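You operate a simulated robot arm through the tools that you are given. There is no shell and no other tool.

You are at the controls of a simulated robot arm. One attempt, no reset.

Task
Strain one ladle of root mash into the white bucket.
Fine: white lid off onto the bench before the sink, tray in, ladle into the white bag on the stand with the teal ladle, put that back, press the board shut; leave the crate's green lever; spill nothing. Set down upright: teal ladle.

Only the result counts: the job must be done as asked and must still hold three seconds after the hand-in. Knocking over, shifting, dropping, spilling or breaking anything else fails it. A push-on lid holds only when it is set on centred and level and pressed home; a screw cap is set on level and turned clockwise until tight.

Robot
A 7-joint arm with a two-finger parallel gripper, fixed in place. Base frame: the origin is on the floor under the middle of its stand, x ahead of it, y to its left, z up. Units: cm, degrees, N and s.
It reaches about 105.8 cm from its shoulder. Its first joint turns from -166.0 to 166.0 degrees. Payload 4.4 kg.
Tool frame: the origin (TCP) lies between the finger pads and is the grasp point; the fingertips stand 2.3 cm ahead of it; z points along the fingers, y is the line along which they close. Largest opening 9.4 cm; finger width 3.8, thickness 1; the body of the gripper, 5.4 by 9.6 cm, starts 3.9 cm behind the TCP.
Orientation is that of the tool frame in the base frame, as a unit quaternion [x, y, z, w]. With the fingers straight down and closing along the base's y, the tool's x points along the base's -x, its y along +y and its z along -z.

Tools
- The arm moves only by the tool play_rows. Its argument "steps" is a list of rows, each a list of 7 numbers: the gripper command, from -1 (shut) to 1 (fully open), values between in proportion, then the shift along the tool's x, y, z in units of 20 mm (1.0 is 20 mm), then the turn, a rotation vector about the tool's x, y, z in units of 4 degrees (1.0 is 4 degrees). In form: [[grip, tx, ty, tz, ax, ay, az], ...]. A call has 1 to 20 rows; each row shifts and turns the commanded pose from where the row before left it, along the tool's axes as they then stand. A call with a number of a shift or a turn outside -1 to 1 is refused whole. Each row takes 0.2 s and may step no farther than 5 cm and 8.6 degrees from the row before; otherwise, or with a gripper value out of range, the whole call is refused. A pose out of reach is approached as far as the arm can. The call stops where the force on the tool passes 90 N (or 10 N more than at its start, if that is more) or the arm is blocked; 0.2 s more then pass. Each finger travels about 10.8 cm/s and halts on what it meets, pressing with about 21 N; the grip force reading is that of the motor and also rises with nothing between the fingers. The clock runs only during rows and for 0.2 s after the last one: add rows that do not move to give the fingers time. The reply holds the time, the measured pose of the TCP, the force on the tool along the base axes, the opening and the grip force, in the units named above and with some noise, with the torque about the TCP (base axes, N m) and any sound that the robot's microphone picked up.
- Cameras (640 x 400 px; columns grow to the right, rows downward): "scene" is fixed at [4.76, 65.06, 163.65]; the picture's right is [-0.66, -0.75, 0.00], its down [-0.34, 0.30, -0.89] and it looks along [0.67, -0.59, -0.45] (base axes); focal length 283 px, centre (320, 200). "wrist" rides on the gripper at [8.6, 1.6, -7.4] in the tool frame; the picture's right is [-0.18, 0.98, 0.00], its down [-0.58, -0.11, -0.81] and it looks along [-0.79, -0.15, 0.59] (tool axes); focal length 243 px, centre (320, 200).
- camera(camera): a new picture of that camera. The clock stands still meanwhile.
- pixel_to_xyz(camera, pixels): for up to 12 pixels [column, row] of the newest picture of that camera ("zoom" is the newest enlarged one), the place [x, y, z] in the base frame of the surface seen there, good to about 0.3 cm. The clock stands still meanwhile.
- zoom(camera, box): a new picture of the part [left, top, right, bottom] of that camera's present view, enlarged. The clock stands still meanwhile.
- hand_in(): hands the job in; it is judged then, once.

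Leave the gripper open and the arm clear of the work at the hand-in unless told otherwise.

The tools are called after "Call:" by a JSON object that holds its "method" and its "body". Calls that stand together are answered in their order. play_rows: Moves the arm, as the interface text tells. Its arguments: {"type":"object","properties":{"steps":{"type":"array","items":{"type":"array","items":{"type":"number"}}}},"required":["steps"]} The other tools are called the same way: camera (camera) takes a picture; pixel_to_xyz (camera, pixels) gives the place of the surface under pixels of a picture; zoom (camera, box) takes an enlarged picture of a part of a camera's view; hand_in () hands the job in.

At the start:

```text
t: 0.0
ee_pos: [54.91, -3.41, 156.68]
tcp_rot: [0.0, 1.0, 0.0, 0.0]
force: [-0.7, -0.3, -1.0]
wrist_torque: [0.02, 0.01, -0.01]
gripper_width: 9.4
grip_force: 0.2
```

scene: 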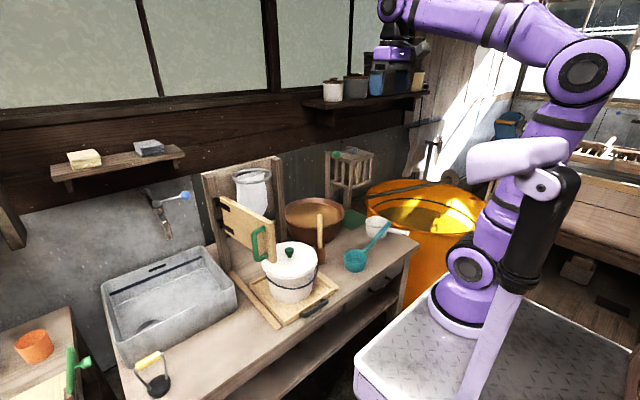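
wrist: 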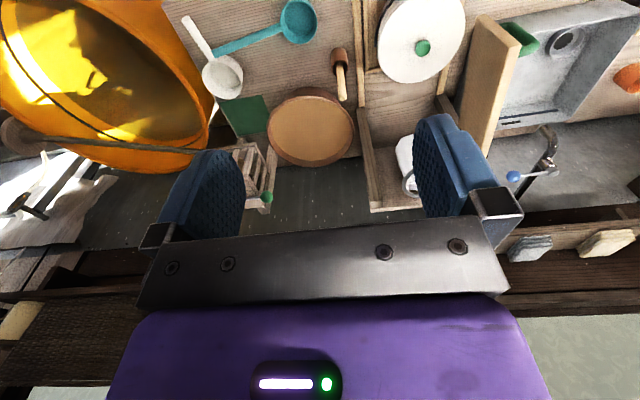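

I see the bench with a sink at left, a stand holding a white bag, a hinged board with a green handle, a white lidded bucket on a tray, a brown pot of mash, and a teal ladle. I'll enlarge the middle of the scene and look closer before moving.

Call:
{"method": "zoom", "body": {"camera": "scene", "box": [190, 140, 350, 240]}}

Call:
{"method": "zoom", "body": {"camera": "scene", "box": [210, 220, 370, 330]}}

Call:
{"method": "zoom", "body": {"camera": "scene", "box": [290, 140, 450, 280]}}

Call:
{"method": "zoom", "body": {"camera": "wrist", "box": [180, 0, 540, 220]}}

```text
4.00 times, centred on (270, 190) of scene
```

zoom: 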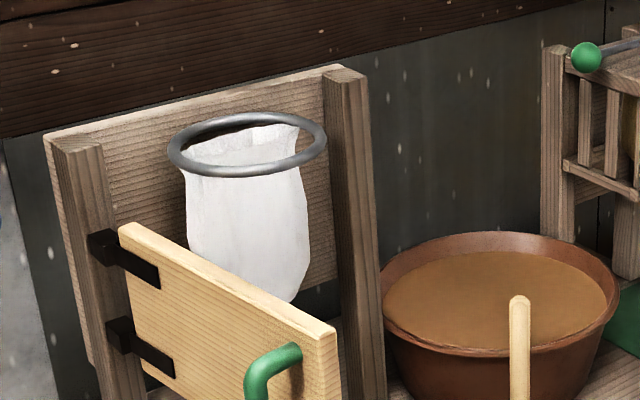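

```text
3.64 times, centred on (290, 275) of scene
```

zoom: 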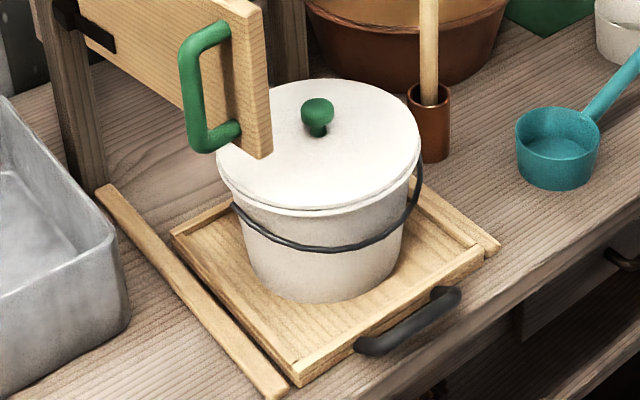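

```text
2.86 times, centred on (370, 210) of scene
```

zoom: 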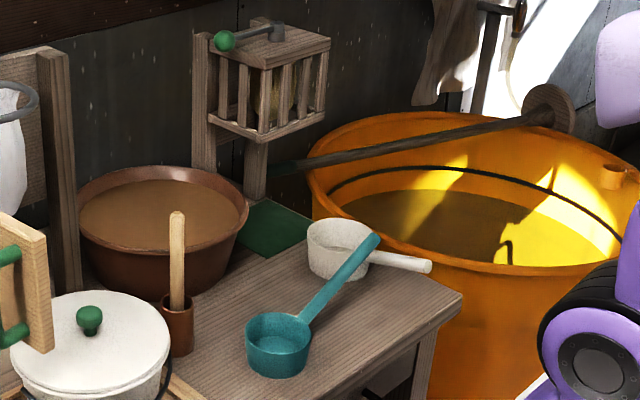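

```text
1.78 times, centred on (360, 110) of wrist
```

zoom: 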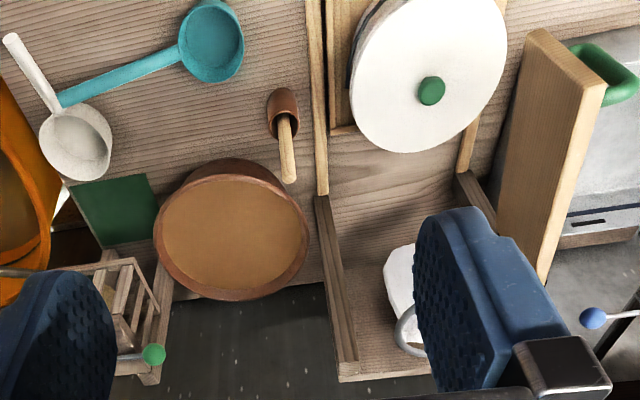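

Now I measure key places in the scene picture: lid and knob (289,253), board, handle, tray handle, ring, bowl, ladle, sink edges.

Call:
{"method": "pixel_to_xyz", "body": {"camera": "scene", "pixels": [[289, 252], [266, 265], [314, 262], [292, 243], [292, 271], [291, 301], [315, 308], [282, 326], [233, 275], [280, 291], [336, 287], [254, 278]]}}

Call:
{"method": "pixel_to_xyz", "body": {"camera": "scene", "pixels": [[355, 262], [344, 257], [366, 257], [355, 270], [366, 247], [388, 224], [376, 236], [317, 205], [287, 208], [344, 210], [313, 232], [320, 217]]}}

Call:
{"method": "pixel_to_xyz", "body": {"camera": "scene", "pixels": [[251, 183], [232, 178], [271, 174], [252, 200], [220, 197], [273, 223], [273, 250], [275, 228], [255, 230], [253, 258], [209, 180], [279, 160]]}}

Call:
{"method": "pixel_to_xyz", "body": {"camera": "scene", "pixels": [[105, 285], [128, 365], [236, 290], [205, 248], [150, 375], [190, 360], [230, 330], [155, 385], [147, 360], [160, 300], [250, 340], [200, 390]]}}

```text
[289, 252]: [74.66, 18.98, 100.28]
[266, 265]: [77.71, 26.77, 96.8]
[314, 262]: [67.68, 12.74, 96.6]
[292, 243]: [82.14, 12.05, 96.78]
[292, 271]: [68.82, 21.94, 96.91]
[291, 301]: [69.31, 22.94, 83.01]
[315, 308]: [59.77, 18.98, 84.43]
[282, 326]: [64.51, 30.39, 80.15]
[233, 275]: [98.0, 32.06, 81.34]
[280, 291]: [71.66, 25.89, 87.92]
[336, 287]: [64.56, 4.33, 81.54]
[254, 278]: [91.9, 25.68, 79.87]
```

```text
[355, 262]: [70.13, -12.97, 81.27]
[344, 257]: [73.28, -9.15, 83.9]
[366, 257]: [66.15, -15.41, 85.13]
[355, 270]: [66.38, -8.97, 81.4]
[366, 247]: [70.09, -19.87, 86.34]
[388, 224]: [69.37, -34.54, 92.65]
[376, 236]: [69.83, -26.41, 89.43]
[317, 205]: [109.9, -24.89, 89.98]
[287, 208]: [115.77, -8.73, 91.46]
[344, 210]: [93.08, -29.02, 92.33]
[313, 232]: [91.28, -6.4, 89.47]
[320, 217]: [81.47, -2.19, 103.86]
```

```text
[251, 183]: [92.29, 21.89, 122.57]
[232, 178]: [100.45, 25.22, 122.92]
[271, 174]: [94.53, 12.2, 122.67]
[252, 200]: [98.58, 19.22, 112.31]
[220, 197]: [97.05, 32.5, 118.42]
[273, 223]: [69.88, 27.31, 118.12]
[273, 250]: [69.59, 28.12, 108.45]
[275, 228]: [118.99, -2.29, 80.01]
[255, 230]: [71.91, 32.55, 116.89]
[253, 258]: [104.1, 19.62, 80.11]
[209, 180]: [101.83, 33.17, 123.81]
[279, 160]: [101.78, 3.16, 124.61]
```

```text
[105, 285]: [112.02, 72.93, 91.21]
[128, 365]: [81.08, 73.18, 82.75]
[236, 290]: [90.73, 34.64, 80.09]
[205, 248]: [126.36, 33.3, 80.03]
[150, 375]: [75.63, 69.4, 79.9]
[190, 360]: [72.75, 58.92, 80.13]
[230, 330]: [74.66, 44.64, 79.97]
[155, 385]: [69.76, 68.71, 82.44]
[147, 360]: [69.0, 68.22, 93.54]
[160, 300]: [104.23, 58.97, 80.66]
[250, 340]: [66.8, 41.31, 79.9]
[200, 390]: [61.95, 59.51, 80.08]
```

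Bench top is at z≈80, and the lid top at z≈97. I'll enlarge the sink front, the board's free end, the bowl and the vat.

Call:
{"method": "zoom", "body": {"camera": "scene", "box": [90, 230, 250, 400]}}

Call:
{"method": "zoom", "body": {"camera": "scene", "box": [235, 200, 331, 260]}}

Call:
{"method": "zoom", "body": {"camera": "scene", "box": [330, 200, 426, 260]}}

Call:
{"method": "zoom", "body": {"camera": "scene", "box": [360, 160, 520, 260]}}

```text
2.35 times, centred on (170, 315) of scene
```

zoom: 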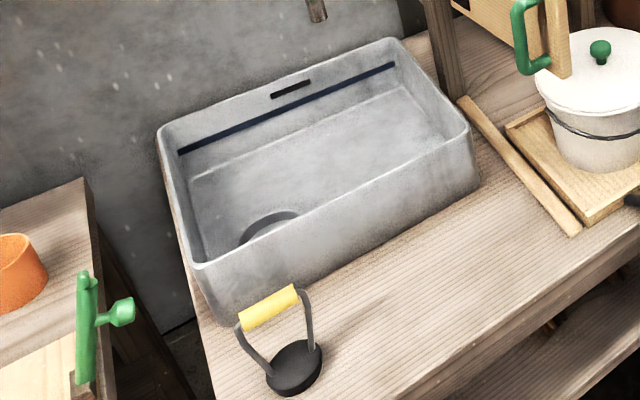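

```text
6.67 times, centred on (283, 230) of scene
```

zoom: 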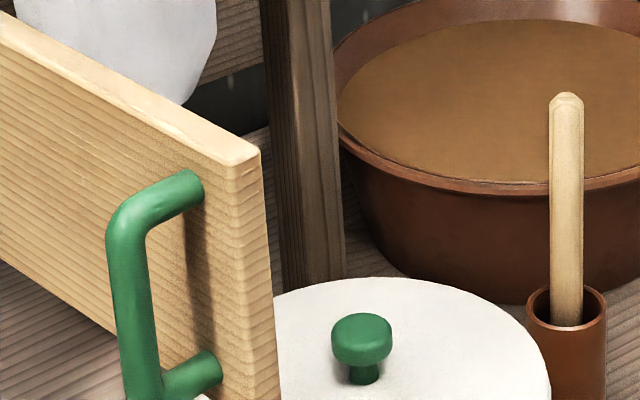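

```text
6.67 times, centred on (378, 230) of scene
```

zoom: 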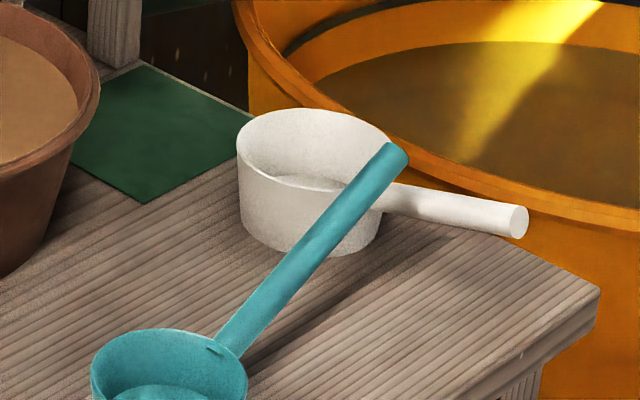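

```text
4.00 times, centred on (440, 210) of scene
```

zoom: 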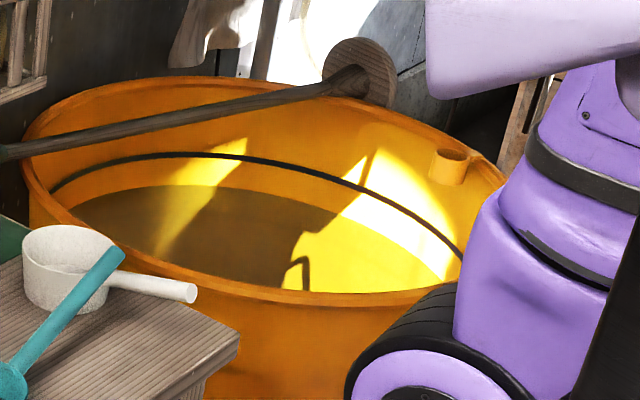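

The tan mash is in the brown bowl and the teal ladle's round handle rises toward -y. I'll measure the robot's own joints, the white dipper, the crate, and the sink's front edge.

Call:
{"method": "pixel_to_xyz", "body": {"camera": "scene", "pixels": [[460, 315], [470, 265], [490, 225], [520, 180], [545, 185], [585, 75], [510, 25], [395, 10], [400, 300], [560, 115], [620, 45], [440, 300]]}}

Call:
{"method": "pixel_to_xyz", "body": {"camera": "scene", "pixels": [[376, 222], [366, 228], [404, 234], [390, 229], [345, 155], [336, 155], [372, 150], [350, 185], [350, 215], [330, 200], [418, 243], [397, 292]]}}

Call:
{"method": "pixel_to_xyz", "body": {"camera": "scene", "pixels": [[144, 342], [239, 295], [190, 318], [175, 345], [160, 378], [205, 310], [220, 322], [240, 310], [215, 345], [185, 375], [255, 315], [212, 375]]}}

Call:
{"method": "pixel_to_xyz", "body": {"camera": "scene", "pixels": [[271, 226], [275, 260], [272, 222], [256, 233], [252, 250], [262, 257], [260, 228], [264, 255], [237, 205], [225, 196], [226, 222], [230, 204]]}}

```text
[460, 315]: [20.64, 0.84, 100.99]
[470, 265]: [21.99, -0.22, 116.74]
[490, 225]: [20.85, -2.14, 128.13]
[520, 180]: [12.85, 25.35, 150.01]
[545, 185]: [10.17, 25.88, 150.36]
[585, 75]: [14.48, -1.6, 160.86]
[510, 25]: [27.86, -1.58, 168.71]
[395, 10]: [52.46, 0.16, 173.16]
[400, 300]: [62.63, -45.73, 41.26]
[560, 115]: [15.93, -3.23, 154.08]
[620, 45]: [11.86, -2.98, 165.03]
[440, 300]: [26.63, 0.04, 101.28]
```

```text
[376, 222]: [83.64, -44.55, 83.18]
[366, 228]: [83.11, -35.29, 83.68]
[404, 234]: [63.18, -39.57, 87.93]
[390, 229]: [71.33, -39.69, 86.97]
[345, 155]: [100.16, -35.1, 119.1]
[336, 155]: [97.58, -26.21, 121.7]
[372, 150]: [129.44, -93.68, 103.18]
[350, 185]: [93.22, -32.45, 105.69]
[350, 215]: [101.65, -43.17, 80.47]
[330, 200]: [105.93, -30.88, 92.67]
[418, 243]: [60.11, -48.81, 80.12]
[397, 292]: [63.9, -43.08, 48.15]
```

```text
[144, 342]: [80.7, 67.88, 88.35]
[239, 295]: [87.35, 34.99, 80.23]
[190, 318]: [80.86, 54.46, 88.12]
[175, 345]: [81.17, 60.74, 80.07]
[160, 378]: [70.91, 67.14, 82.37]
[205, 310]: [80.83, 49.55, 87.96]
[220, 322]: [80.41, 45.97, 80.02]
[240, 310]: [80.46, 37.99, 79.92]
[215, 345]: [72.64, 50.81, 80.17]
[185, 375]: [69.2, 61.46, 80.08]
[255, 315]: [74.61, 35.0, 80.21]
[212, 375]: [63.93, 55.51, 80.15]
```

```text
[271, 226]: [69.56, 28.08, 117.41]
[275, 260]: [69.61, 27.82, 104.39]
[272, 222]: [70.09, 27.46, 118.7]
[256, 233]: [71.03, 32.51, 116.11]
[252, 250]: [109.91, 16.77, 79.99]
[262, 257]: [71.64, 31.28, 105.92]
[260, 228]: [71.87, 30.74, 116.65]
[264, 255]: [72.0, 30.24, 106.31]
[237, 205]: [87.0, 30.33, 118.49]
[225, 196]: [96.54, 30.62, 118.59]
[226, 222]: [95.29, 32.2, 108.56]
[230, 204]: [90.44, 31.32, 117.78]
```

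The board's free end hangs just above the lid's left edge (board z≈103–119, inner face y≈27.5). The sink's front face is at x≈81 and the bench is free there for x≈60–80, y≈36–62. I'll move the gripper to about (60, 18.5, 122) to look at the knob and board closely.

Call:
{"method": "play_rows", "body": {"steps": [[0.3, -0.15, 0.611, 0.96, 0, 0, 0], [0.3, -0.15, 0.611, 0.96, 0, 0, 0], [0.3, -0.15, 0.611, 0.96, 0, 0, 0], [0.3, -0.15, 0.611, 0.96, 0, 0, 0], [0.3, -0.15, 0.611, 0.96, 0, 0, 0], [0.3, -0.15, 0.611, 0.96, 0, 0, 0], [0.3, -0.15, 0.611, 0.96, 0, 0, 0], [0.3, -0.15, 0.611, 0.96, 0, 0, 0], [0.3, -0.15, 0.611, 0.96, 0, 0, 0], [0.3, -0.15, 0.611, 0.96, 0, 0, 0], [0.3, -0.15, 0.611, 0.96, 0, 0, 0], [0.3, -0.15, 0.611, 0.96, 0, 0, 0], [0.3, -0.15, 0.611, 0.96, 0, 0, 0], [0.3, -0.15, 0.611, 0.96, 0, 0, 0], [0.3, -0.15, 0.611, 0.96, 0, 0, 0], [0.3, -0.15, 0.611, 0.96, 0, 0, 0], [0.3, -0.15, 0.611, 0.96, 0, 0, 0], [0.3, -0.15, 0.611, 0.96, 0, 0, 0], [0.3, 0, 0, 0, 0, 0, 0]]}}

Call:
{"method": "camera", "body": {"camera": "wrist"}}

Call:
{"method": "camera", "body": {"camera": "scene"}}

```text
t: 4.0
ee_pos: [60.21, 18.46, 122.15]
tcp_rot: [0.0, 1.0, 0.0, 0.0]
force: [0.3, -0.4, -1.3]
wrist_torque: [0.02, -0.01, -0.01]
gripper_width: 6.1
grip_force: 0.1
```

```text
taken
```

wrist: 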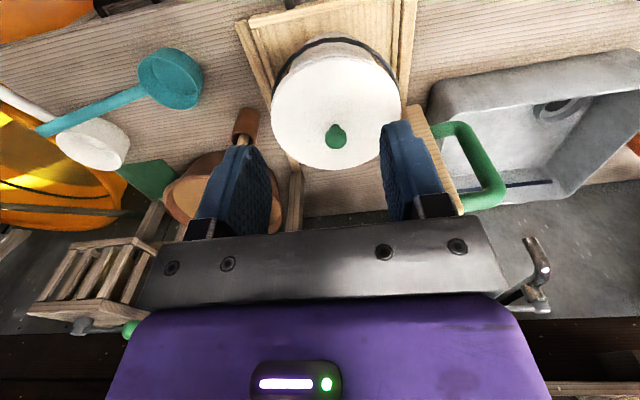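

```text
taken
```

scene: 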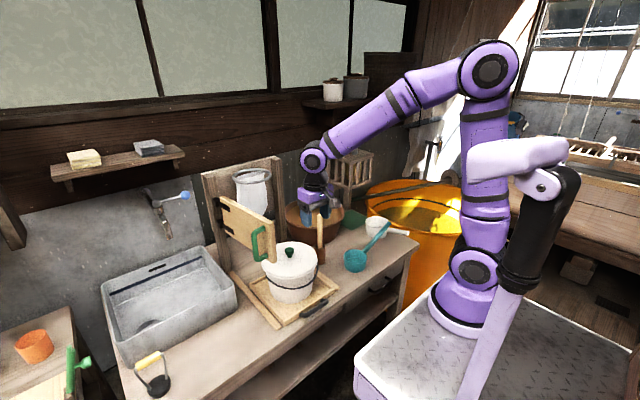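

The knob is at about (336,136) in the wrist picture, the lid around it. I'll measure the lid rim, knob, board and handle from here.

Call:
{"method": "zoom", "body": {"camera": "wrist", "box": [220, 0, 540, 220]}}

Call:
{"method": "pixel_to_xyz", "body": {"camera": "wrist", "pixels": [[336, 128], [335, 140], [272, 105], [400, 105], [336, 60], [330, 167], [300, 160], [337, 146], [346, 134], [327, 134], [365, 65], [290, 70]]}}

Call:
{"method": "pixel_to_xyz", "body": {"camera": "wrist", "pixels": [[412, 108], [424, 106], [462, 210], [440, 160], [460, 124], [500, 190], [470, 150], [325, 5], [245, 40], [410, 10], [480, 205], [450, 128]]}}

```text
1.82 times, centred on (380, 110) of wrist
```

zoom: 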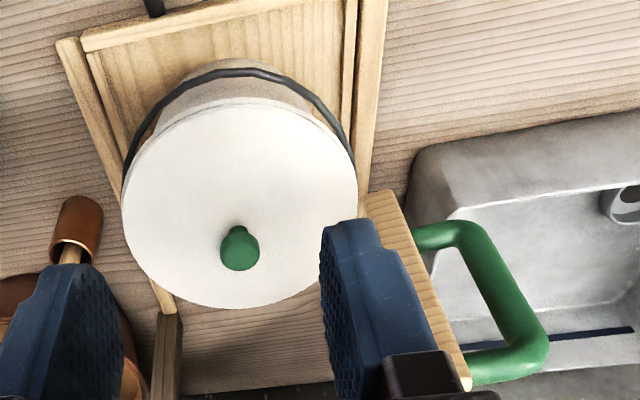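

```text
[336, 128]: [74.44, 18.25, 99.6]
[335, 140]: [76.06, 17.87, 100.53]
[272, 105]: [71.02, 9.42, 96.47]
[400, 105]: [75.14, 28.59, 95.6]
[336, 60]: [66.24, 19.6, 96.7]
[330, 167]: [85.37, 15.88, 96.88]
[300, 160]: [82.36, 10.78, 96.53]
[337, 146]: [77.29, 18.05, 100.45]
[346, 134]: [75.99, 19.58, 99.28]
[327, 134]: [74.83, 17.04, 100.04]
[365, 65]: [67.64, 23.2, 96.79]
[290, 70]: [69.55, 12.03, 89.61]
```

```text
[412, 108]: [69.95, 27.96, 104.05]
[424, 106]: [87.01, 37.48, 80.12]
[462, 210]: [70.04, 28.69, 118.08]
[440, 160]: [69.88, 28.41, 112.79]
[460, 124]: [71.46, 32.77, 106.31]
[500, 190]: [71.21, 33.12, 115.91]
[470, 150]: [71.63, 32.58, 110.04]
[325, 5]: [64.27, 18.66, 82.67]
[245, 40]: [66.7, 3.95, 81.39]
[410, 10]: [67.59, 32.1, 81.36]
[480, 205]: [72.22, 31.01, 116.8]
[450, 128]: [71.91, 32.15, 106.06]
```

Lid centre is about (76, 18.3), radius ≈10, knob top z≈100.5. I'll check the bench's front edge and free space in front of the sink in the scene picture.

Call:
{"method": "zoom", "body": {"camera": "scene", "box": [140, 290, 300, 400]}}

Call:
{"method": "pixel_to_xyz", "body": {"camera": "scene", "pixels": [[215, 398], [219, 395], [222, 396], [240, 382], [244, 382], [260, 368], [264, 368], [270, 365], [280, 355], [157, 385], [168, 378], [166, 392]]}}

```text
3.64 times, centred on (220, 345) of scene
```

zoom: 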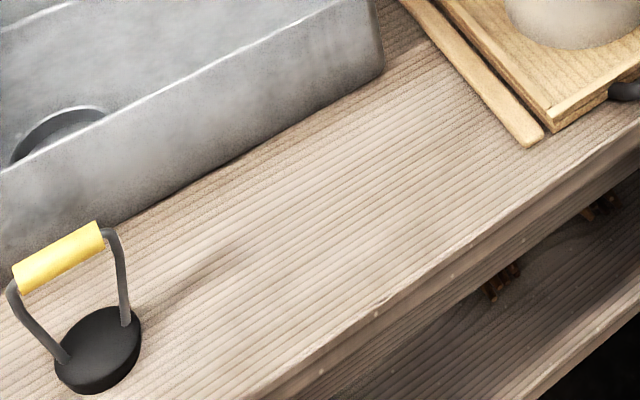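

```text
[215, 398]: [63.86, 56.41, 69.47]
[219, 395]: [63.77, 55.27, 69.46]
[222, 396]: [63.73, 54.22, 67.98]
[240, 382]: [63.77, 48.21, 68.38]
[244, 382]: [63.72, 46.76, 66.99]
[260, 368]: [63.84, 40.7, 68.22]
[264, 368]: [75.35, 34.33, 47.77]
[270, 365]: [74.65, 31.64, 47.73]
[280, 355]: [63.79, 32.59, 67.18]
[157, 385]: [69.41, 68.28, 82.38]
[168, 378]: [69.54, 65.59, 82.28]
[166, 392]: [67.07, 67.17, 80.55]
```

I need the plank's front edge exactly; I'll sample along the edge line around (242,370) in the scene picture.

Call:
{"method": "pixel_to_xyz", "body": {"camera": "scene", "pixels": [[240, 362], [240, 366], [240, 369], [240, 372], [240, 376], [215, 380], [215, 384], [215, 388], [215, 392], [260, 352], [260, 356], [260, 360]]}}

Call:
{"method": "zoom", "body": {"camera": "scene", "box": [130, 330, 210, 400]}}

```text
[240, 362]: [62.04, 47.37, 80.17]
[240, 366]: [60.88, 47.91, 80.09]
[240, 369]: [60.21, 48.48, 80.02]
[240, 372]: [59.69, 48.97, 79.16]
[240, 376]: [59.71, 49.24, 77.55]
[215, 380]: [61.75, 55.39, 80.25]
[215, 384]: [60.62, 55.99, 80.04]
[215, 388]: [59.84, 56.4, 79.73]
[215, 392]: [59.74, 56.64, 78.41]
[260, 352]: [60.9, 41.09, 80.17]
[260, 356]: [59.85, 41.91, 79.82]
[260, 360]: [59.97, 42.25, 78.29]
```

```text
5.71 times, centred on (170, 365) of scene
```

zoom: 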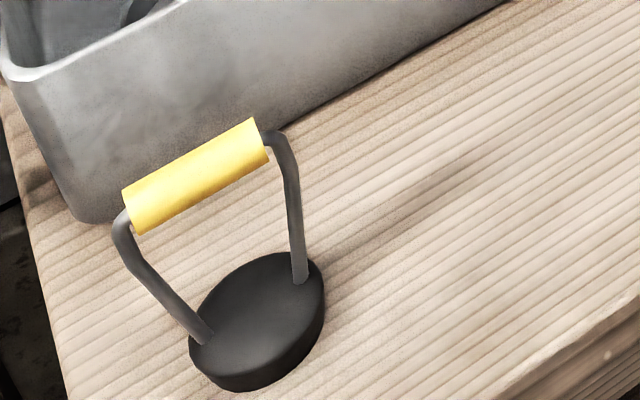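

The bench top spans x≈59.8–80.6 before the sink, just wide enough for the 20 cm lid. Next I move above the knob to (75.8, 18.2, 108) with the gripper at 6 cm opening.

Call:
{"method": "play_rows", "body": {"steps": [[0.3, -0.975, -0.015, 0.5, 0, 0, 0], [0.3, -0.975, -0.015, 0.5, 0, 0, 0], [0.3, -0.975, -0.015, 0.8, 0, 0, 0], [0.3, -0.975, -0.015, 0.9, 0, 0, 0], [0.3, -0.975, -0.015, 0.9, 0, 0, 0], [0.3, -0.975, -0.015, 0.9, 0, 0, 0], [0.3, -0.975, -0.015, 0.9, 0, 0, 0], [0.3, -0.975, -0.015, 0.9, 0, 0, 0], [0.3, 0, 0, 0.6, 0, 0, 0], [0.3, 0, 0, 0, 0, 0, 0]]}}

Call:
{"method": "camera", "body": {"camera": "wrist"}}

Call:
{"method": "zoom", "body": {"camera": "scene", "box": [220, 170, 380, 320]}}

```text
t: 6.2
ee_pos: [75.96, 18.3, 108.12]
tcp_rot: [0.0, 1.0, 0.0, 0.0]
force: [0.4, 0.0, 0.4]
wrist_torque: [-0.01, 0.0, 0.01]
gripper_width: 6.12
grip_force: 0.1
```

```text
taken
```

wrist: 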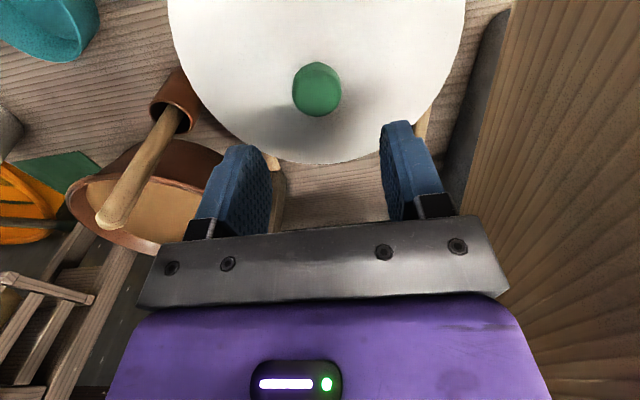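

```text
2.67 times, centred on (300, 245) of scene
```

zoom: 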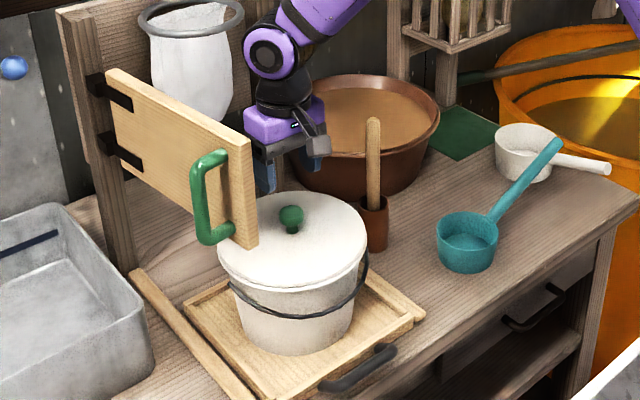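

I measure the knob (317,90) and lid rim from this close view.

Call:
{"method": "pixel_to_xyz", "body": {"camera": "wrist", "pixels": [[317, 75], [317, 66], [317, 90], [316, 100], [295, 90], [339, 90], [318, 112], [320, 160], [260, 140], [375, 145], [175, 40], [460, 40]]}}

Call:
{"method": "zoom", "body": {"camera": "wrist", "box": [240, 30, 400, 130]}}

```text
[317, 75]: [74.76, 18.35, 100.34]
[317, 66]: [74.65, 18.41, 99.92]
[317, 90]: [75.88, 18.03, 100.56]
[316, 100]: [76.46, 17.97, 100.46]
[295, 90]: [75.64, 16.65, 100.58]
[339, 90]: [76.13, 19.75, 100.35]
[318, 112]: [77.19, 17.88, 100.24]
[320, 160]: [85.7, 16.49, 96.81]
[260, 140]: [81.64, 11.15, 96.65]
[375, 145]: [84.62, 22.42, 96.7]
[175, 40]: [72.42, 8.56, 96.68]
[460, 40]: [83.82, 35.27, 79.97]
```

```text
4.00 times, centred on (320, 80) of wrist
```

zoom: 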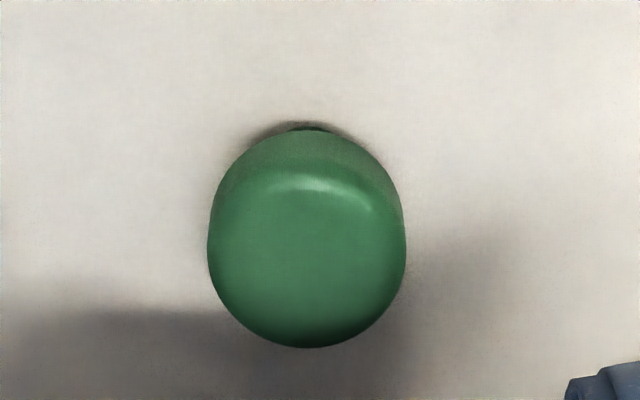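

Knob centre (75.9, 18.2), cap z≈98.7–100.5. I descend to TCP z≈99.7 (tips just above the lid) and close.

Call:
{"method": "play_rows", "body": {"steps": [[0.3, 0, -0.02, 1.0, 0, 0, 0], [0.3, 0, -0.02, 1.0, 0, 0, 0], [0.3, 0, 0, 1.0, 0, 0, 0], [0.3, 0, 0, 0.8, 0, 0, 0], [0.3, 0, 0, 0.4, 0, 0, 0], [0.3, 0, 0, 0, 0, 0, 0], [-1, 0, 0, 0, 0, 0, 0], [-1, 0, 0, 0, 0, 0, 0], [-1, 0, 0, 0, 0, 0, 0], [-1, 0, 0, 0, 0, 0, 0]]}}

Call:
{"method": "camera", "body": {"camera": "wrist"}}

```text
t: 8.4
ee_pos: [75.94, 18.17, 99.9]
tcp_rot: [0.001, 1.0, 0.0, 0.0]
force: [-0.6, 0.1, 0.2]
wrist_torque: [0.01, 0.0, 0.01]
gripper_width: 3.31
grip_force: 21.2
```

```text
taken
```

wrist: 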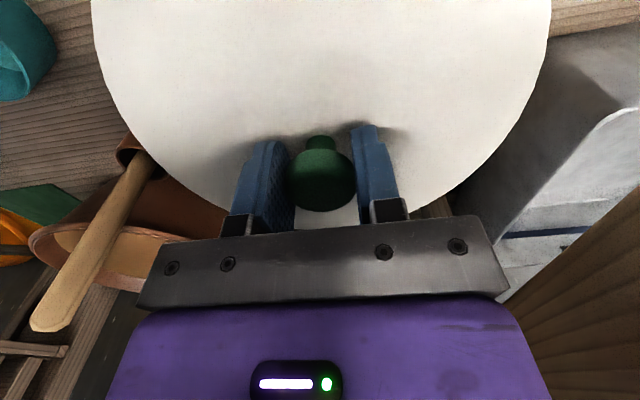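

The knob is held (3.3 cm wide, 21 N). I lift gently by about 2.5 cm and watch the force.

Call:
{"method": "play_rows", "body": {"steps": [[-1, 0, 0, -0.15, 0, 0, 0], [-1, 0, 0, -0.2, 0, 0, 0], [-1, 0, 0, -0.3, 0, 0, 0], [-1, 0, 0, -0.3, 0, 0, 0], [-1, 0, 0, -0.3, 0, 0, 0]]}}

Call:
{"method": "zoom", "body": {"camera": "scene", "box": [220, 210, 360, 330]}}

```text
t: 9.6
ee_pos: [75.93, 18.16, 102.31]
tcp_rot: [0.0, 1.0, 0.0, 0.0]
force: [0.6, 0.4, -1.0]
wrist_torque: [0.04, 0.03, -0.02]
gripper_width: 3.29
grip_force: 20.4
```

```text
3.33 times, centred on (290, 270) of scene
```

zoom: 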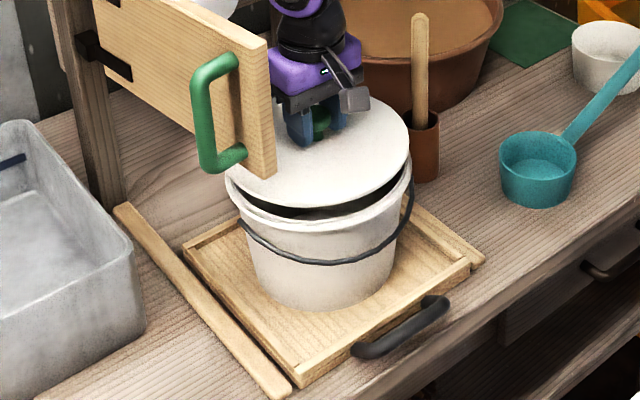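

The lid is free of the bucket and the bucket stayed put. I raise it slightly more, slide it toward the robot (to x≈52) to clear the board, and then look.

Call:
{"method": "play_rows", "body": {"steps": [[-1, 0, -0.15, -0.3, 0, 0, 0], [-1, 0.2, -0.2, -0.1, 0, 0, 0], [-1, 0.5, -0.2, 0, 0, 0, 0], [-1, 0.8, -0.2, 0, 0, 0, 0], [-1, 1, 0, 0, 0, 0, 0], [-1, 1, 0, 0, 0, 0, 0], [-1, 1, 0, 0, 0, 0, 0], [-1, 1, 0, 0, 0, 0, 0], [-1, 1, 0, 0, 0, 0, 0], [-1, 1, 0, 0, 0, 0, 0], [-1, 1, 0, 0, 0, 0, 0], [-1, 1, 0, 0, 0, 0, 0], [-1, 1, 0, 0, 0, 0, 0], [-1, 1, 0, 0, 0, 0, 0], [-1, 0.5, 0, 0, 0, 0, 0], [-1, 0, 0, 0, 0, 0, 0]]}}

Call:
{"method": "camera", "body": {"camera": "scene"}}

Call:
{"method": "camera", "body": {"camera": "wrist"}}

```text
t: 13.0
ee_pos: [51.95, 16.78, 103.27]
tcp_rot: [0.0, 1.0, 0.001, 0.0]
force: [1.1, 0.3, 0.0]
wrist_torque: [0.0, 0.03, -0.02]
gripper_width: 3.3
grip_force: 20.8
```

```text
taken
```

scene: 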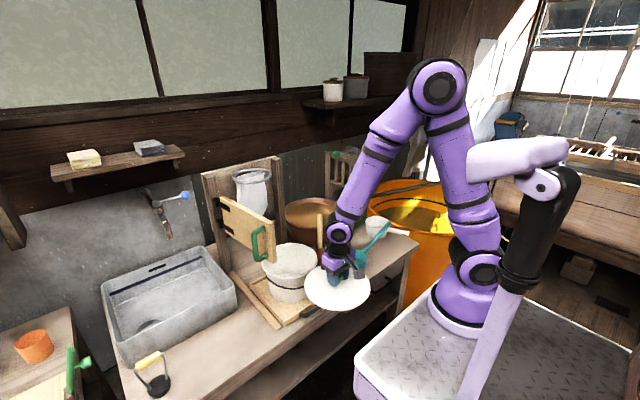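

```text
taken
```

wrist: 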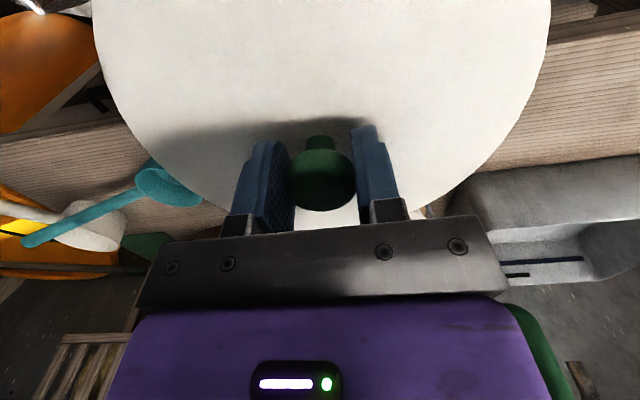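

The lid is clear of the board. I carry it sideways to y≈49 at this height, then forward to x≈69.5 over the free bench before the sink.

Call:
{"method": "play_rows", "body": {"steps": [[-1, 0, 0.5, 0, 0, 0, 0], [-1, 0, 0.97, 0, 0, 0, 0], [-1, 0, 0.97, 0, 0, 0, 0], [-1, 0, 0.97, 0, 0, 0, 0], [-1, 0, 0.97, 0, 0, 0, 0], [-1, 0, 0.97, 0, 0, 0, 0], [-1, 0, 0.97, 0, 0, 0, 0], [-1, 0, 0.97, 0, 0, 0, 0], [-1, 0, 0.97, 0, 0, 0, 0], [-1, 0, 0.97, 0, 0, 0, 0], [-1, 0, 0.97, 0, 0, 0, 0], [-1, 0, 0.97, 0, 0, 0, 0], [-1, 0, 0.97, 0, 0, 0, 0], [-1, 0, 0.97, 0, 0, 0, 0], [-1, 0, 0.97, 0, 0, 0, 0], [-1, 0, 0.97, 0, 0, 0, 0], [-1, 0, 0.97, 0, 0, 0, 0], [-1, 0, 0, 0, 0, 0, 0]]}}

Call:
{"method": "play_rows", "body": {"steps": [[-1, -0.5, 0, 0.3, 0, 0, 0], [-1, -0.9, 0, 0.7, 0, 0, 0], [-1, -0.9, 0, 0.7, 0, 0, 0], [-1, -0.9, 0, 0.7, 0, 0, 0], [-1, -0.9, 0, 0.7, 0, 0, 0], [-1, -0.9, 0, 0.7, 0, 0, 0], [-1, -0.9, 0, 0.7, 0, 0, 0], [-1, -0.9, 0, 0.5, 0, 0, 0], [-1, -0.9, 0, 0.5, 0, 0, 0], [-1, -0.9, 0, 0.5, 0, 0, 0], [-1, 0, 0, 0, 0, 0, 0]]}}

Call:
{"method": "camera", "body": {"camera": "scene"}}

Call:
{"method": "camera", "body": {"camera": "wrist"}}

```text
t: 16.8
ee_pos: [51.94, 48.79, 103.2]
tcp_rot: [0.0, 1.0, -0.001, 0.0]
force: [-0.2, -0.5, -0.3]
wrist_torque: [-0.02, 0.02, -0.01]
gripper_width: 3.3
grip_force: 20.7
```

```text
t: 19.2
ee_pos: [69.15, 48.83, 91.36]
tcp_rot: [0.0, 1.0, 0.0, 0.001]
force: [-0.7, 0.4, 0.0]
wrist_torque: [-0.01, 0.01, 0.0]
gripper_width: 3.3
grip_force: 21.2
```

```text
taken
```

scene: 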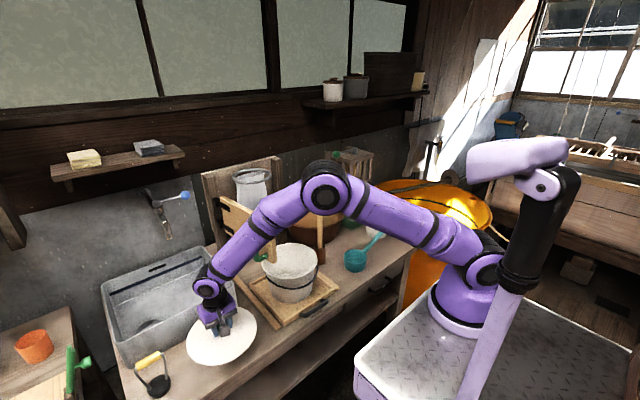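

```text
taken
```

wrist: 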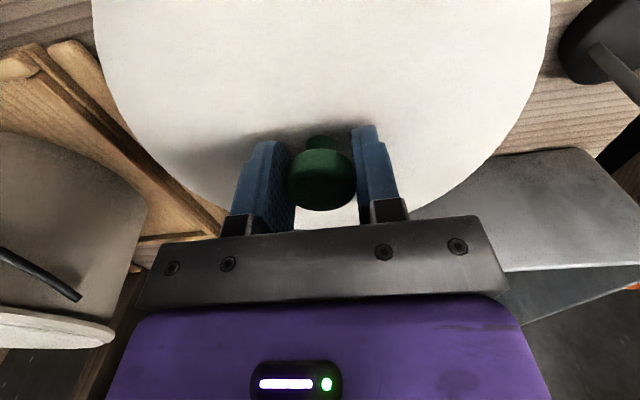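

The lid hangs at (69.2, 48.8), above the bench. I check the clearance of lid edges to the sink and bench edge and the forearm's distance from the board.

Call:
{"method": "pixel_to_xyz", "body": {"camera": "scene", "pixels": [[187, 345], [257, 330], [212, 362], [237, 312], [250, 235], [265, 222], [232, 258], [228, 215], [262, 250], [200, 325], [270, 230], [245, 345]]}}

Call:
{"method": "zoom", "body": {"camera": "scene", "box": [140, 260, 300, 380]}}

Call:
{"method": "pixel_to_xyz", "body": {"camera": "wrist", "pixels": [[345, 222], [400, 212], [440, 190], [500, 140], [540, 80], [205, 195], [130, 110], [520, 160], [560, 200], [330, 215], [310, 215], [100, 30]]}}

```text
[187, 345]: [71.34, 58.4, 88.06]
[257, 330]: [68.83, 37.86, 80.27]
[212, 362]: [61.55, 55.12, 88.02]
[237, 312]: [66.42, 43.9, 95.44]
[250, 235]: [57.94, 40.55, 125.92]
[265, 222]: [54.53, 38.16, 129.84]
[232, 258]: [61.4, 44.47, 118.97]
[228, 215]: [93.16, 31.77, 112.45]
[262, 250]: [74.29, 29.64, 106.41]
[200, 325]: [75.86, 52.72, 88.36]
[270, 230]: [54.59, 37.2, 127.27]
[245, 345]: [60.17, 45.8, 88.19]
```

```text
3.33 times, centred on (220, 320) of scene
```

zoom: 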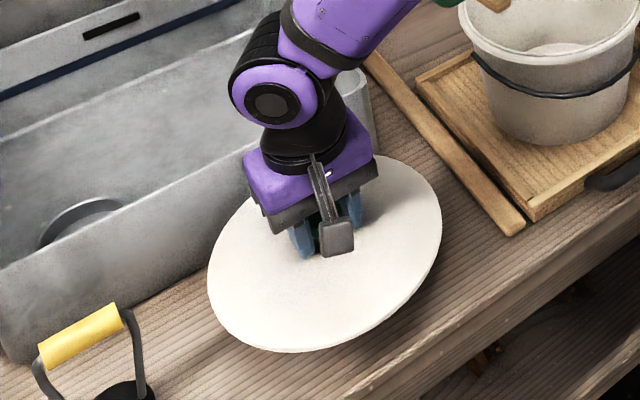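

```text
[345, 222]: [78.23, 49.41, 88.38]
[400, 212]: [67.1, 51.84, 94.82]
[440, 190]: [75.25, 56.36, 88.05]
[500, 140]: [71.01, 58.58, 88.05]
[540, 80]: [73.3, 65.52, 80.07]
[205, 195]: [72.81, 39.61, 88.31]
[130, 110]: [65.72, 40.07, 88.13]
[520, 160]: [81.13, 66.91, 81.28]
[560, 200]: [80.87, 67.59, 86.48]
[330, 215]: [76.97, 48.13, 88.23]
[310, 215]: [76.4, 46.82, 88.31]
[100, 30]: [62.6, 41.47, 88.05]
```

The lid is level, top at z=88.2. I shift 0.6 cm forward to centre it between bench edge and sink, then lower in small steps.

Call:
{"method": "play_rows", "body": {"steps": [[-1, -0.3, 0, 0.5, 0, 0, 0], [-1, 0, 0, 1.0, 0, 0, 0], [-1, 0, 0, 1.0, 0, 0, 0], [-1, 0, 0, 0.4, 0, 0, 0], [-1, 0, 0, 0.2, 0, 0, 0], [-1, 0, 0, 0, 0, 0, 0]]}}

Call:
{"method": "zoom", "body": {"camera": "scene", "box": [140, 260, 300, 380]}}

```text
t: 20.6
ee_pos: [69.75, 48.79, 85.26]
tcp_rot: [0.001, 1.0, 0.001, 0.0]
force: [-1.3, -2.5, 13.5]
wrist_torque: [-0.06, 0.34, 0.08]
gripper_width: 3.27
grip_force: 21.1
```

```text
3.33 times, centred on (220, 320) of scene
```

zoom: 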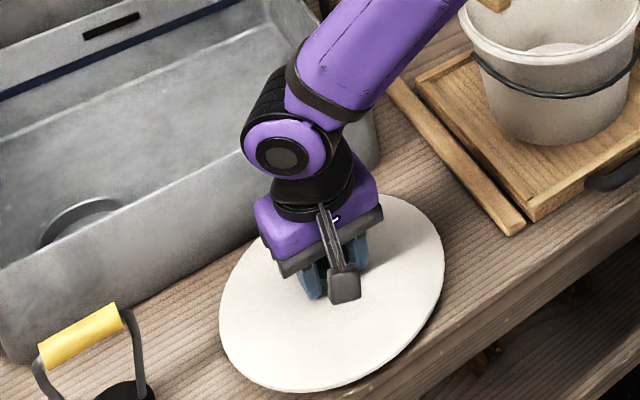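

Contact with the bench: 13.5 N upward at TCP z=85.3. The lid is down, so I open the fingers and rise straight up.

Call:
{"method": "play_rows", "body": {"steps": [[-0.1, 0, 0, 0, 0, 0, 0], [0.2, 0, 0, 0, 0, 0, 0], [0.2, 0, 0, 0, 0, 0, 0], [0.2, 0, 0, 0, 0, 0, 0], [0.2, 0, 0, -0.4, 0, 0, 0], [0.2, 0, 0, -0.8, 0, 0, 0], [0.2, 0, 0, -1, 0, 0, 0], [0.2, 0, 0, -1, 0, 0, 0], [0.2, 0, 0, -1, 0, 0, 0], [0.2, 0, 0, -1, 0, 0, 0], [0.2, 0, 0, 0, 0, 0, 0]]}}

Call:
{"method": "camera", "body": {"camera": "wrist"}}

Call:
{"method": "zoom", "body": {"camera": "scene", "box": [140, 260, 300, 380]}}

```text
t: 23.0
ee_pos: [69.65, 48.7, 95.5]
tcp_rot: [0.0, 1.0, 0.0, 0.0]
force: [-0.1, 0.1, -0.4]
wrist_torque: [-0.03, 0.01, 0.02]
gripper_width: 5.64
grip_force: 0.1
```

```text
taken
```

wrist: 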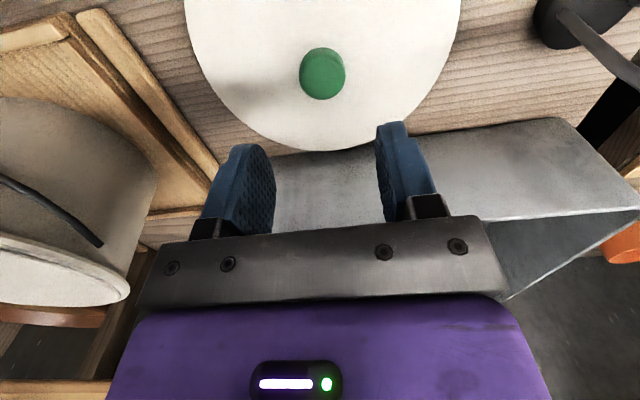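

```text
3.33 times, centred on (220, 320) of scene
```

zoom: 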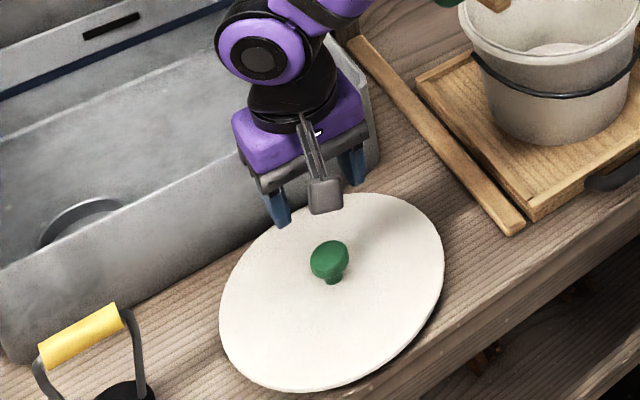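

The lid rests flat on the bench before the sink. Next is the tray: I retreat toward the robot and move to about (47, 18.3, 95) to look at the tray handle.

Call:
{"method": "play_rows", "body": {"steps": [[0, 1, 0, -0.2, 0, 0, 0], [0, 1, 0, -0.2, 0, 0, 0], [0, 1, 0, 0, 0, 0, 0], [0, 1, 0, 0, 0, 0, 0], [0, 1, 0, 0, 0, 0, 0], [0, 1, -0.5, 0, 0, 0, 0], [0, 1, -1, 0, 0, 0, 0], [0, 1, -1, 0, 0, 0, 0], [0, 1, -1, 0, 0, 0, 0], [0, 1, -1, 0, 0, 0, 0], [0, 1, -1, 0, 0, 0, 0], [0, 0, -1, 0, 0, 0, 0], [0, 0, -1, 0, 0, 0, 0], [0, 0, -1, 0, 0, 0, 0], [0, 0, -1, 0, 0, 0, 0], [0, 0, -1, 0, 0, 0, 0], [0, 0, -1, 0, 0, 0, 0], [0, 0, -1, 0, 0, 0, 0], [0, 0, -1, 0, 0, 0, 0], [0, 0, -1, 0, 0, 0, 0]]}}

Call:
{"method": "camera", "body": {"camera": "wrist"}}

Call:
{"method": "camera", "body": {"camera": "scene"}}

```text
t: 27.2
ee_pos: [47.72, 19.8, 96.19]
tcp_rot: [0.0, 1.0, 0.0, 0.0]
force: [0.8, 0.4, -0.1]
wrist_torque: [0.02, -0.04, -0.04]
gripper_width: 4.7
grip_force: 0.0
```

```text
taken
```

wrist: 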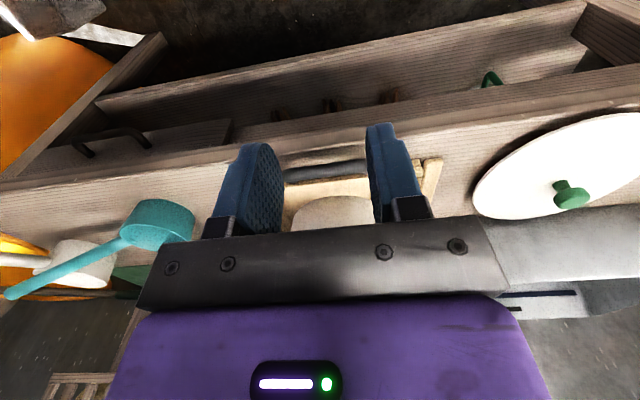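

```text
taken
```

scene: 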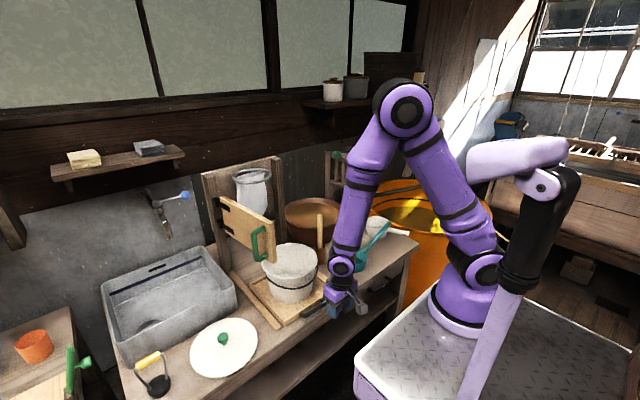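

The tray handle shows near (325,172) in the wrist picture and (312,310) in the scene. I zoom and measure it.

Call:
{"method": "zoom", "body": {"camera": "wrist", "box": [270, 130, 450, 240]}}

Call:
{"method": "pixel_to_xyz", "body": {"camera": "wrist", "pixels": [[325, 170], [290, 175], [362, 164], [325, 176], [345, 168], [325, 182], [310, 173], [425, 190], [437, 162], [440, 158], [335, 186], [300, 180]]}}

Call:
{"method": "zoom", "body": {"camera": "scene", "box": [220, 250, 350, 335]}}

Call:
{"method": "pixel_to_xyz", "body": {"camera": "scene", "pixels": [[301, 312], [312, 309], [322, 304], [308, 311], [279, 324], [282, 328], [330, 290], [248, 282], [252, 278], [238, 276], [292, 247], [292, 262]]}}

```text
3.56 times, centred on (360, 185) of wrist
```

zoom: 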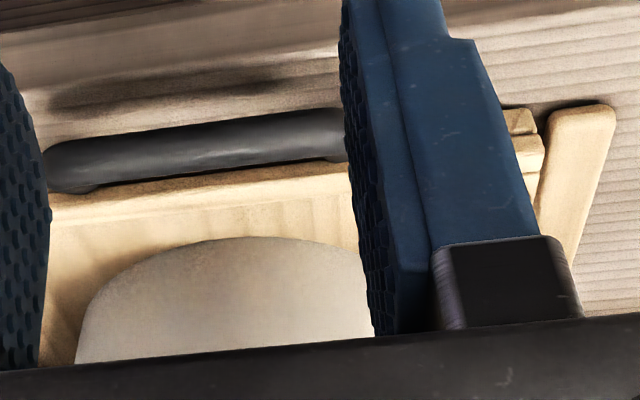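

```text
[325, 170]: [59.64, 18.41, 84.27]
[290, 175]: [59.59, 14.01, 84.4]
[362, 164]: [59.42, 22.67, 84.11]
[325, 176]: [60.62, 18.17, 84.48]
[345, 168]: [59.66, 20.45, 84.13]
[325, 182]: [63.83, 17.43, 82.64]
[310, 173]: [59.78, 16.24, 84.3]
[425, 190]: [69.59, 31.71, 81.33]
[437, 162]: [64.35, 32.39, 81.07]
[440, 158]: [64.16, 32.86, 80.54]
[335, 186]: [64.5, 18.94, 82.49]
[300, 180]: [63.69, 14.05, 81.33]
```

```text
4.71 times, centred on (285, 292) of scene
```

zoom: 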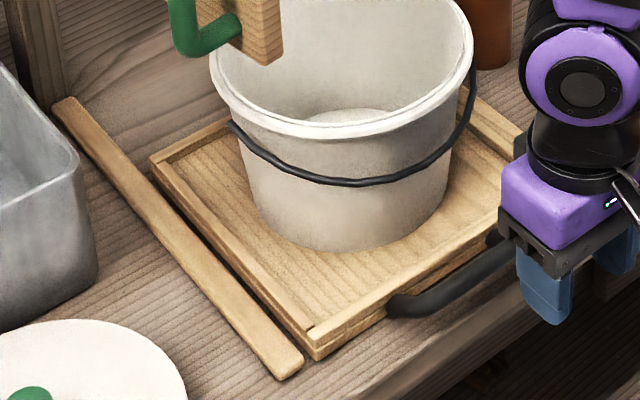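

```text
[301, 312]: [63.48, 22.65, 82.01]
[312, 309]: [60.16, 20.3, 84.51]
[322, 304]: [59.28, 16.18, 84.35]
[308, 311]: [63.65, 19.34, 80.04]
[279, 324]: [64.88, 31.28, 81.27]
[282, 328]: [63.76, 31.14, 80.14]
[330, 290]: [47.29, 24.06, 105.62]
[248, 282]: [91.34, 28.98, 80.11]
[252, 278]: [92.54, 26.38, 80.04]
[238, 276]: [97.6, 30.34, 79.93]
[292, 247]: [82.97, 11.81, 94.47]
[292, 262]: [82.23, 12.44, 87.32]
```

The handle bar spans y≈13–23.5 at x≈59.2–60.6, z up to 84.4. I'll close the fingers, lower in front of the bar to (55, 18.2, 83.9), and then push along +x.

Call:
{"method": "play_rows", "body": {"steps": [[-1, -0.52, -0.115, 0.87, 0, 0, 0], [-1, -0.52, -0.115, 0.87, 0, 0, 0], [-1, -0.52, -0.115, 0.87, 0, 0, 0], [-1, -0.52, -0.115, 0.87, 0, 0, 0], [-1, -0.52, -0.115, 0.87, 0, 0, 0], [-1, -0.52, -0.115, 0.87, 0, 0, 0], [-1, -0.52, -0.115, 0.9, 0, 0, 0], [-1, 0, 0, 0, 0, 0, 0]]}}

Call:
{"method": "zoom", "body": {"camera": "scene", "box": [240, 240, 370, 335]}}

Call:
{"method": "camera", "body": {"camera": "wrist"}}

```text
t: 29.0
ee_pos: [55.04, 18.12, 83.96]
tcp_rot: [0.0, 1.0, 0.0, 0.0]
force: [-0.2, -0.2, 0.2]
wrist_torque: [0.02, 0.0, 0.02]
gripper_width: 0.0
grip_force: 20.3
```

```text
4.21 times, centred on (305, 288) of scene
```

zoom: 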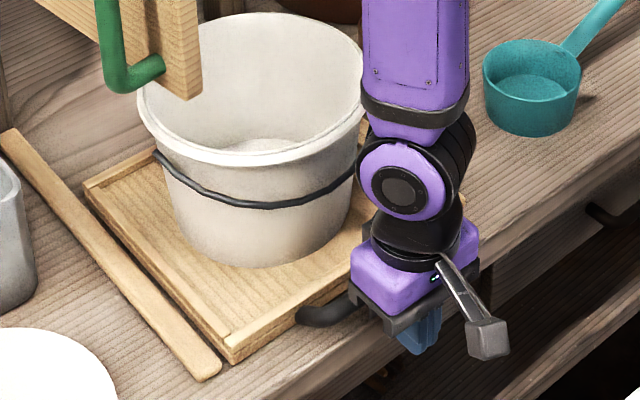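

```text
taken
```

wrist: 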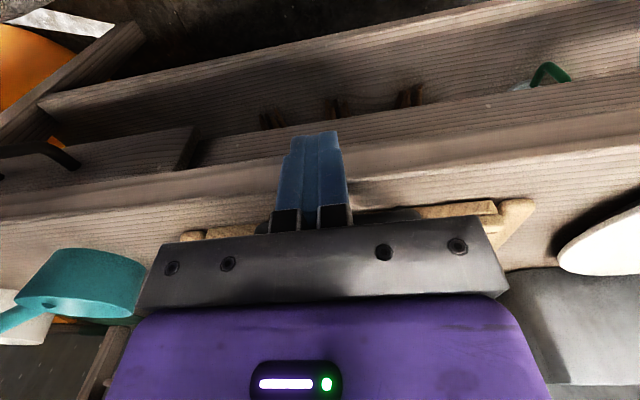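

Fingers are closed in front of the handle bar. I push slowly +x, first about 12 cm of tray travel, then check.

Call:
{"method": "play_rows", "body": {"steps": [[-1, -0.4, 0, 0, 0, 0, 0], [-1, -0.4, 0, 0, 0, 0, 0], [-1, -0.3, 0, 0, 0, 0, 0], [-1, -0.3, 0, 0, 0, 0, 0], [-1, -0.4, 0, 0, 0, 0, 0], [-1, -0.4, 0, 0, 0, 0, 0], [-1, -0.4, 0, 0, 0, 0, 0], [-1, -0.4, 0, 0, 0, 0, 0], [-1, -0.4, 0, 0, 0, 0, 0], [-1, -0.4, 0, 0, 0, 0, 0], [-1, -0.4, 0, 0, 0, 0, 0], [-1, -0.4, 0, 0, 0, 0, 0], [-1, -0.4, 0, 0, 0, 0, 0], [-1, -0.4, 0, 0, 0, 0, 0], [-1, -0.4, 0, 0, 0, 0, 0], [-1, -0.4, 0, 0, 0, 0, 0], [-1, -0.4, 0, 0, 0, 0, 0], [-1, -0.4, 0, 0, 0, 0, 0]]}}

Call:
{"method": "camera", "body": {"camera": "scene"}}

Call:
{"method": "zoom", "body": {"camera": "scene", "box": [200, 140, 380, 330]}}

```text
t: 32.8
ee_pos: [69.13, 18.1, 83.83]
tcp_rot: [0.0, 1.0, 0.0, 0.0]
force: [0.9, 0.0, 1.6]
wrist_torque: [-0.01, 0.01, -0.02]
gripper_width: 0.02
grip_force: 21.1
```

```text
taken
```

scene: 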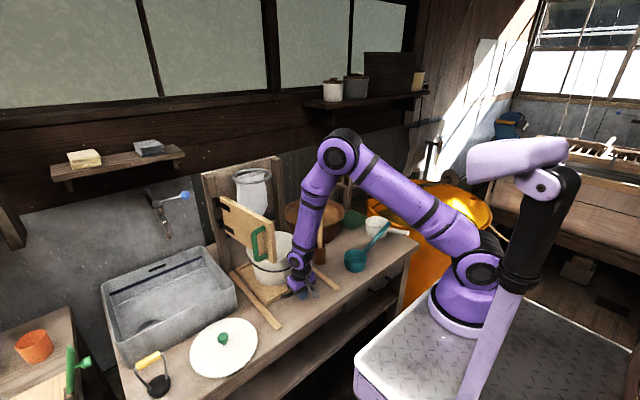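

```text
2.11 times, centred on (290, 235) of scene
```

zoom: 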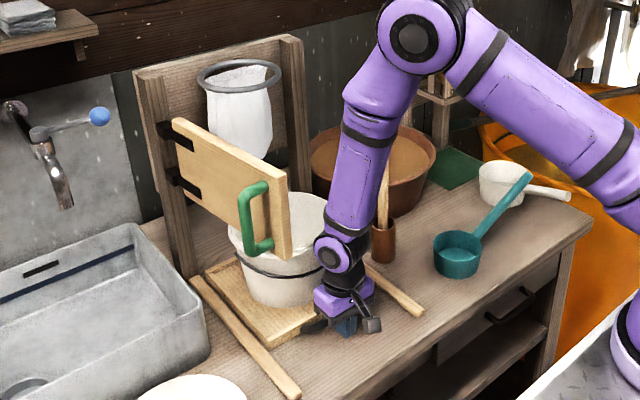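

The tray and bucket slide in straight. I push further, about 9 cm more, watching for the stop.

Call:
{"method": "play_rows", "body": {"steps": [[-1, -0.4, 0, 0, 0, 0, 0], [-1, -0.4, 0, 0, 0, 0, 0], [-1, -0.4, 0, 0, 0, 0, 0], [-1, -0.4, 0, 0, 0, 0, 0], [-1, -0.4, 0, 0, 0, 0, 0], [-1, -0.4, 0, 0, 0, 0, 0], [-1, -0.4, 0, 0, 0, 0, 0], [-1, -0.4, 0, 0, 0, 0, 0], [-1, -0.4, 0, 0, 0, 0, 0], [-1, -0.3, 0, 0, 0, 0, 0], [-1, -0.3, 0, 0, 0, 0, 0], [-1, 0, 0, 0, 0, 0, 0]]}}

Call:
{"method": "zoom", "body": {"camera": "scene", "box": [200, 140, 360, 310]}}

Call:
{"method": "camera", "body": {"camera": "wrist"}}

```text
t: 35.4
ee_pos: [77.41, 18.24, 84.04]
tcp_rot: [0.0, 1.0, 0.0, 0.0]
force: [-0.4, -0.2, 1.3]
wrist_torque: [-0.02, -0.01, 0.0]
gripper_width: 0.01
grip_force: 21.0
```

```text
2.35 times, centred on (280, 225) of scene
```

zoom: 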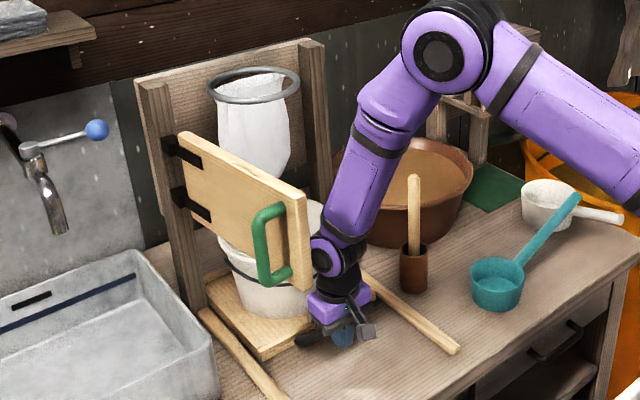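

```text
taken
```

wrist: 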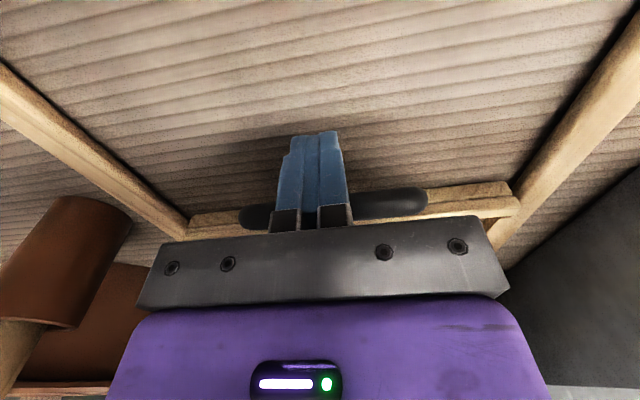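

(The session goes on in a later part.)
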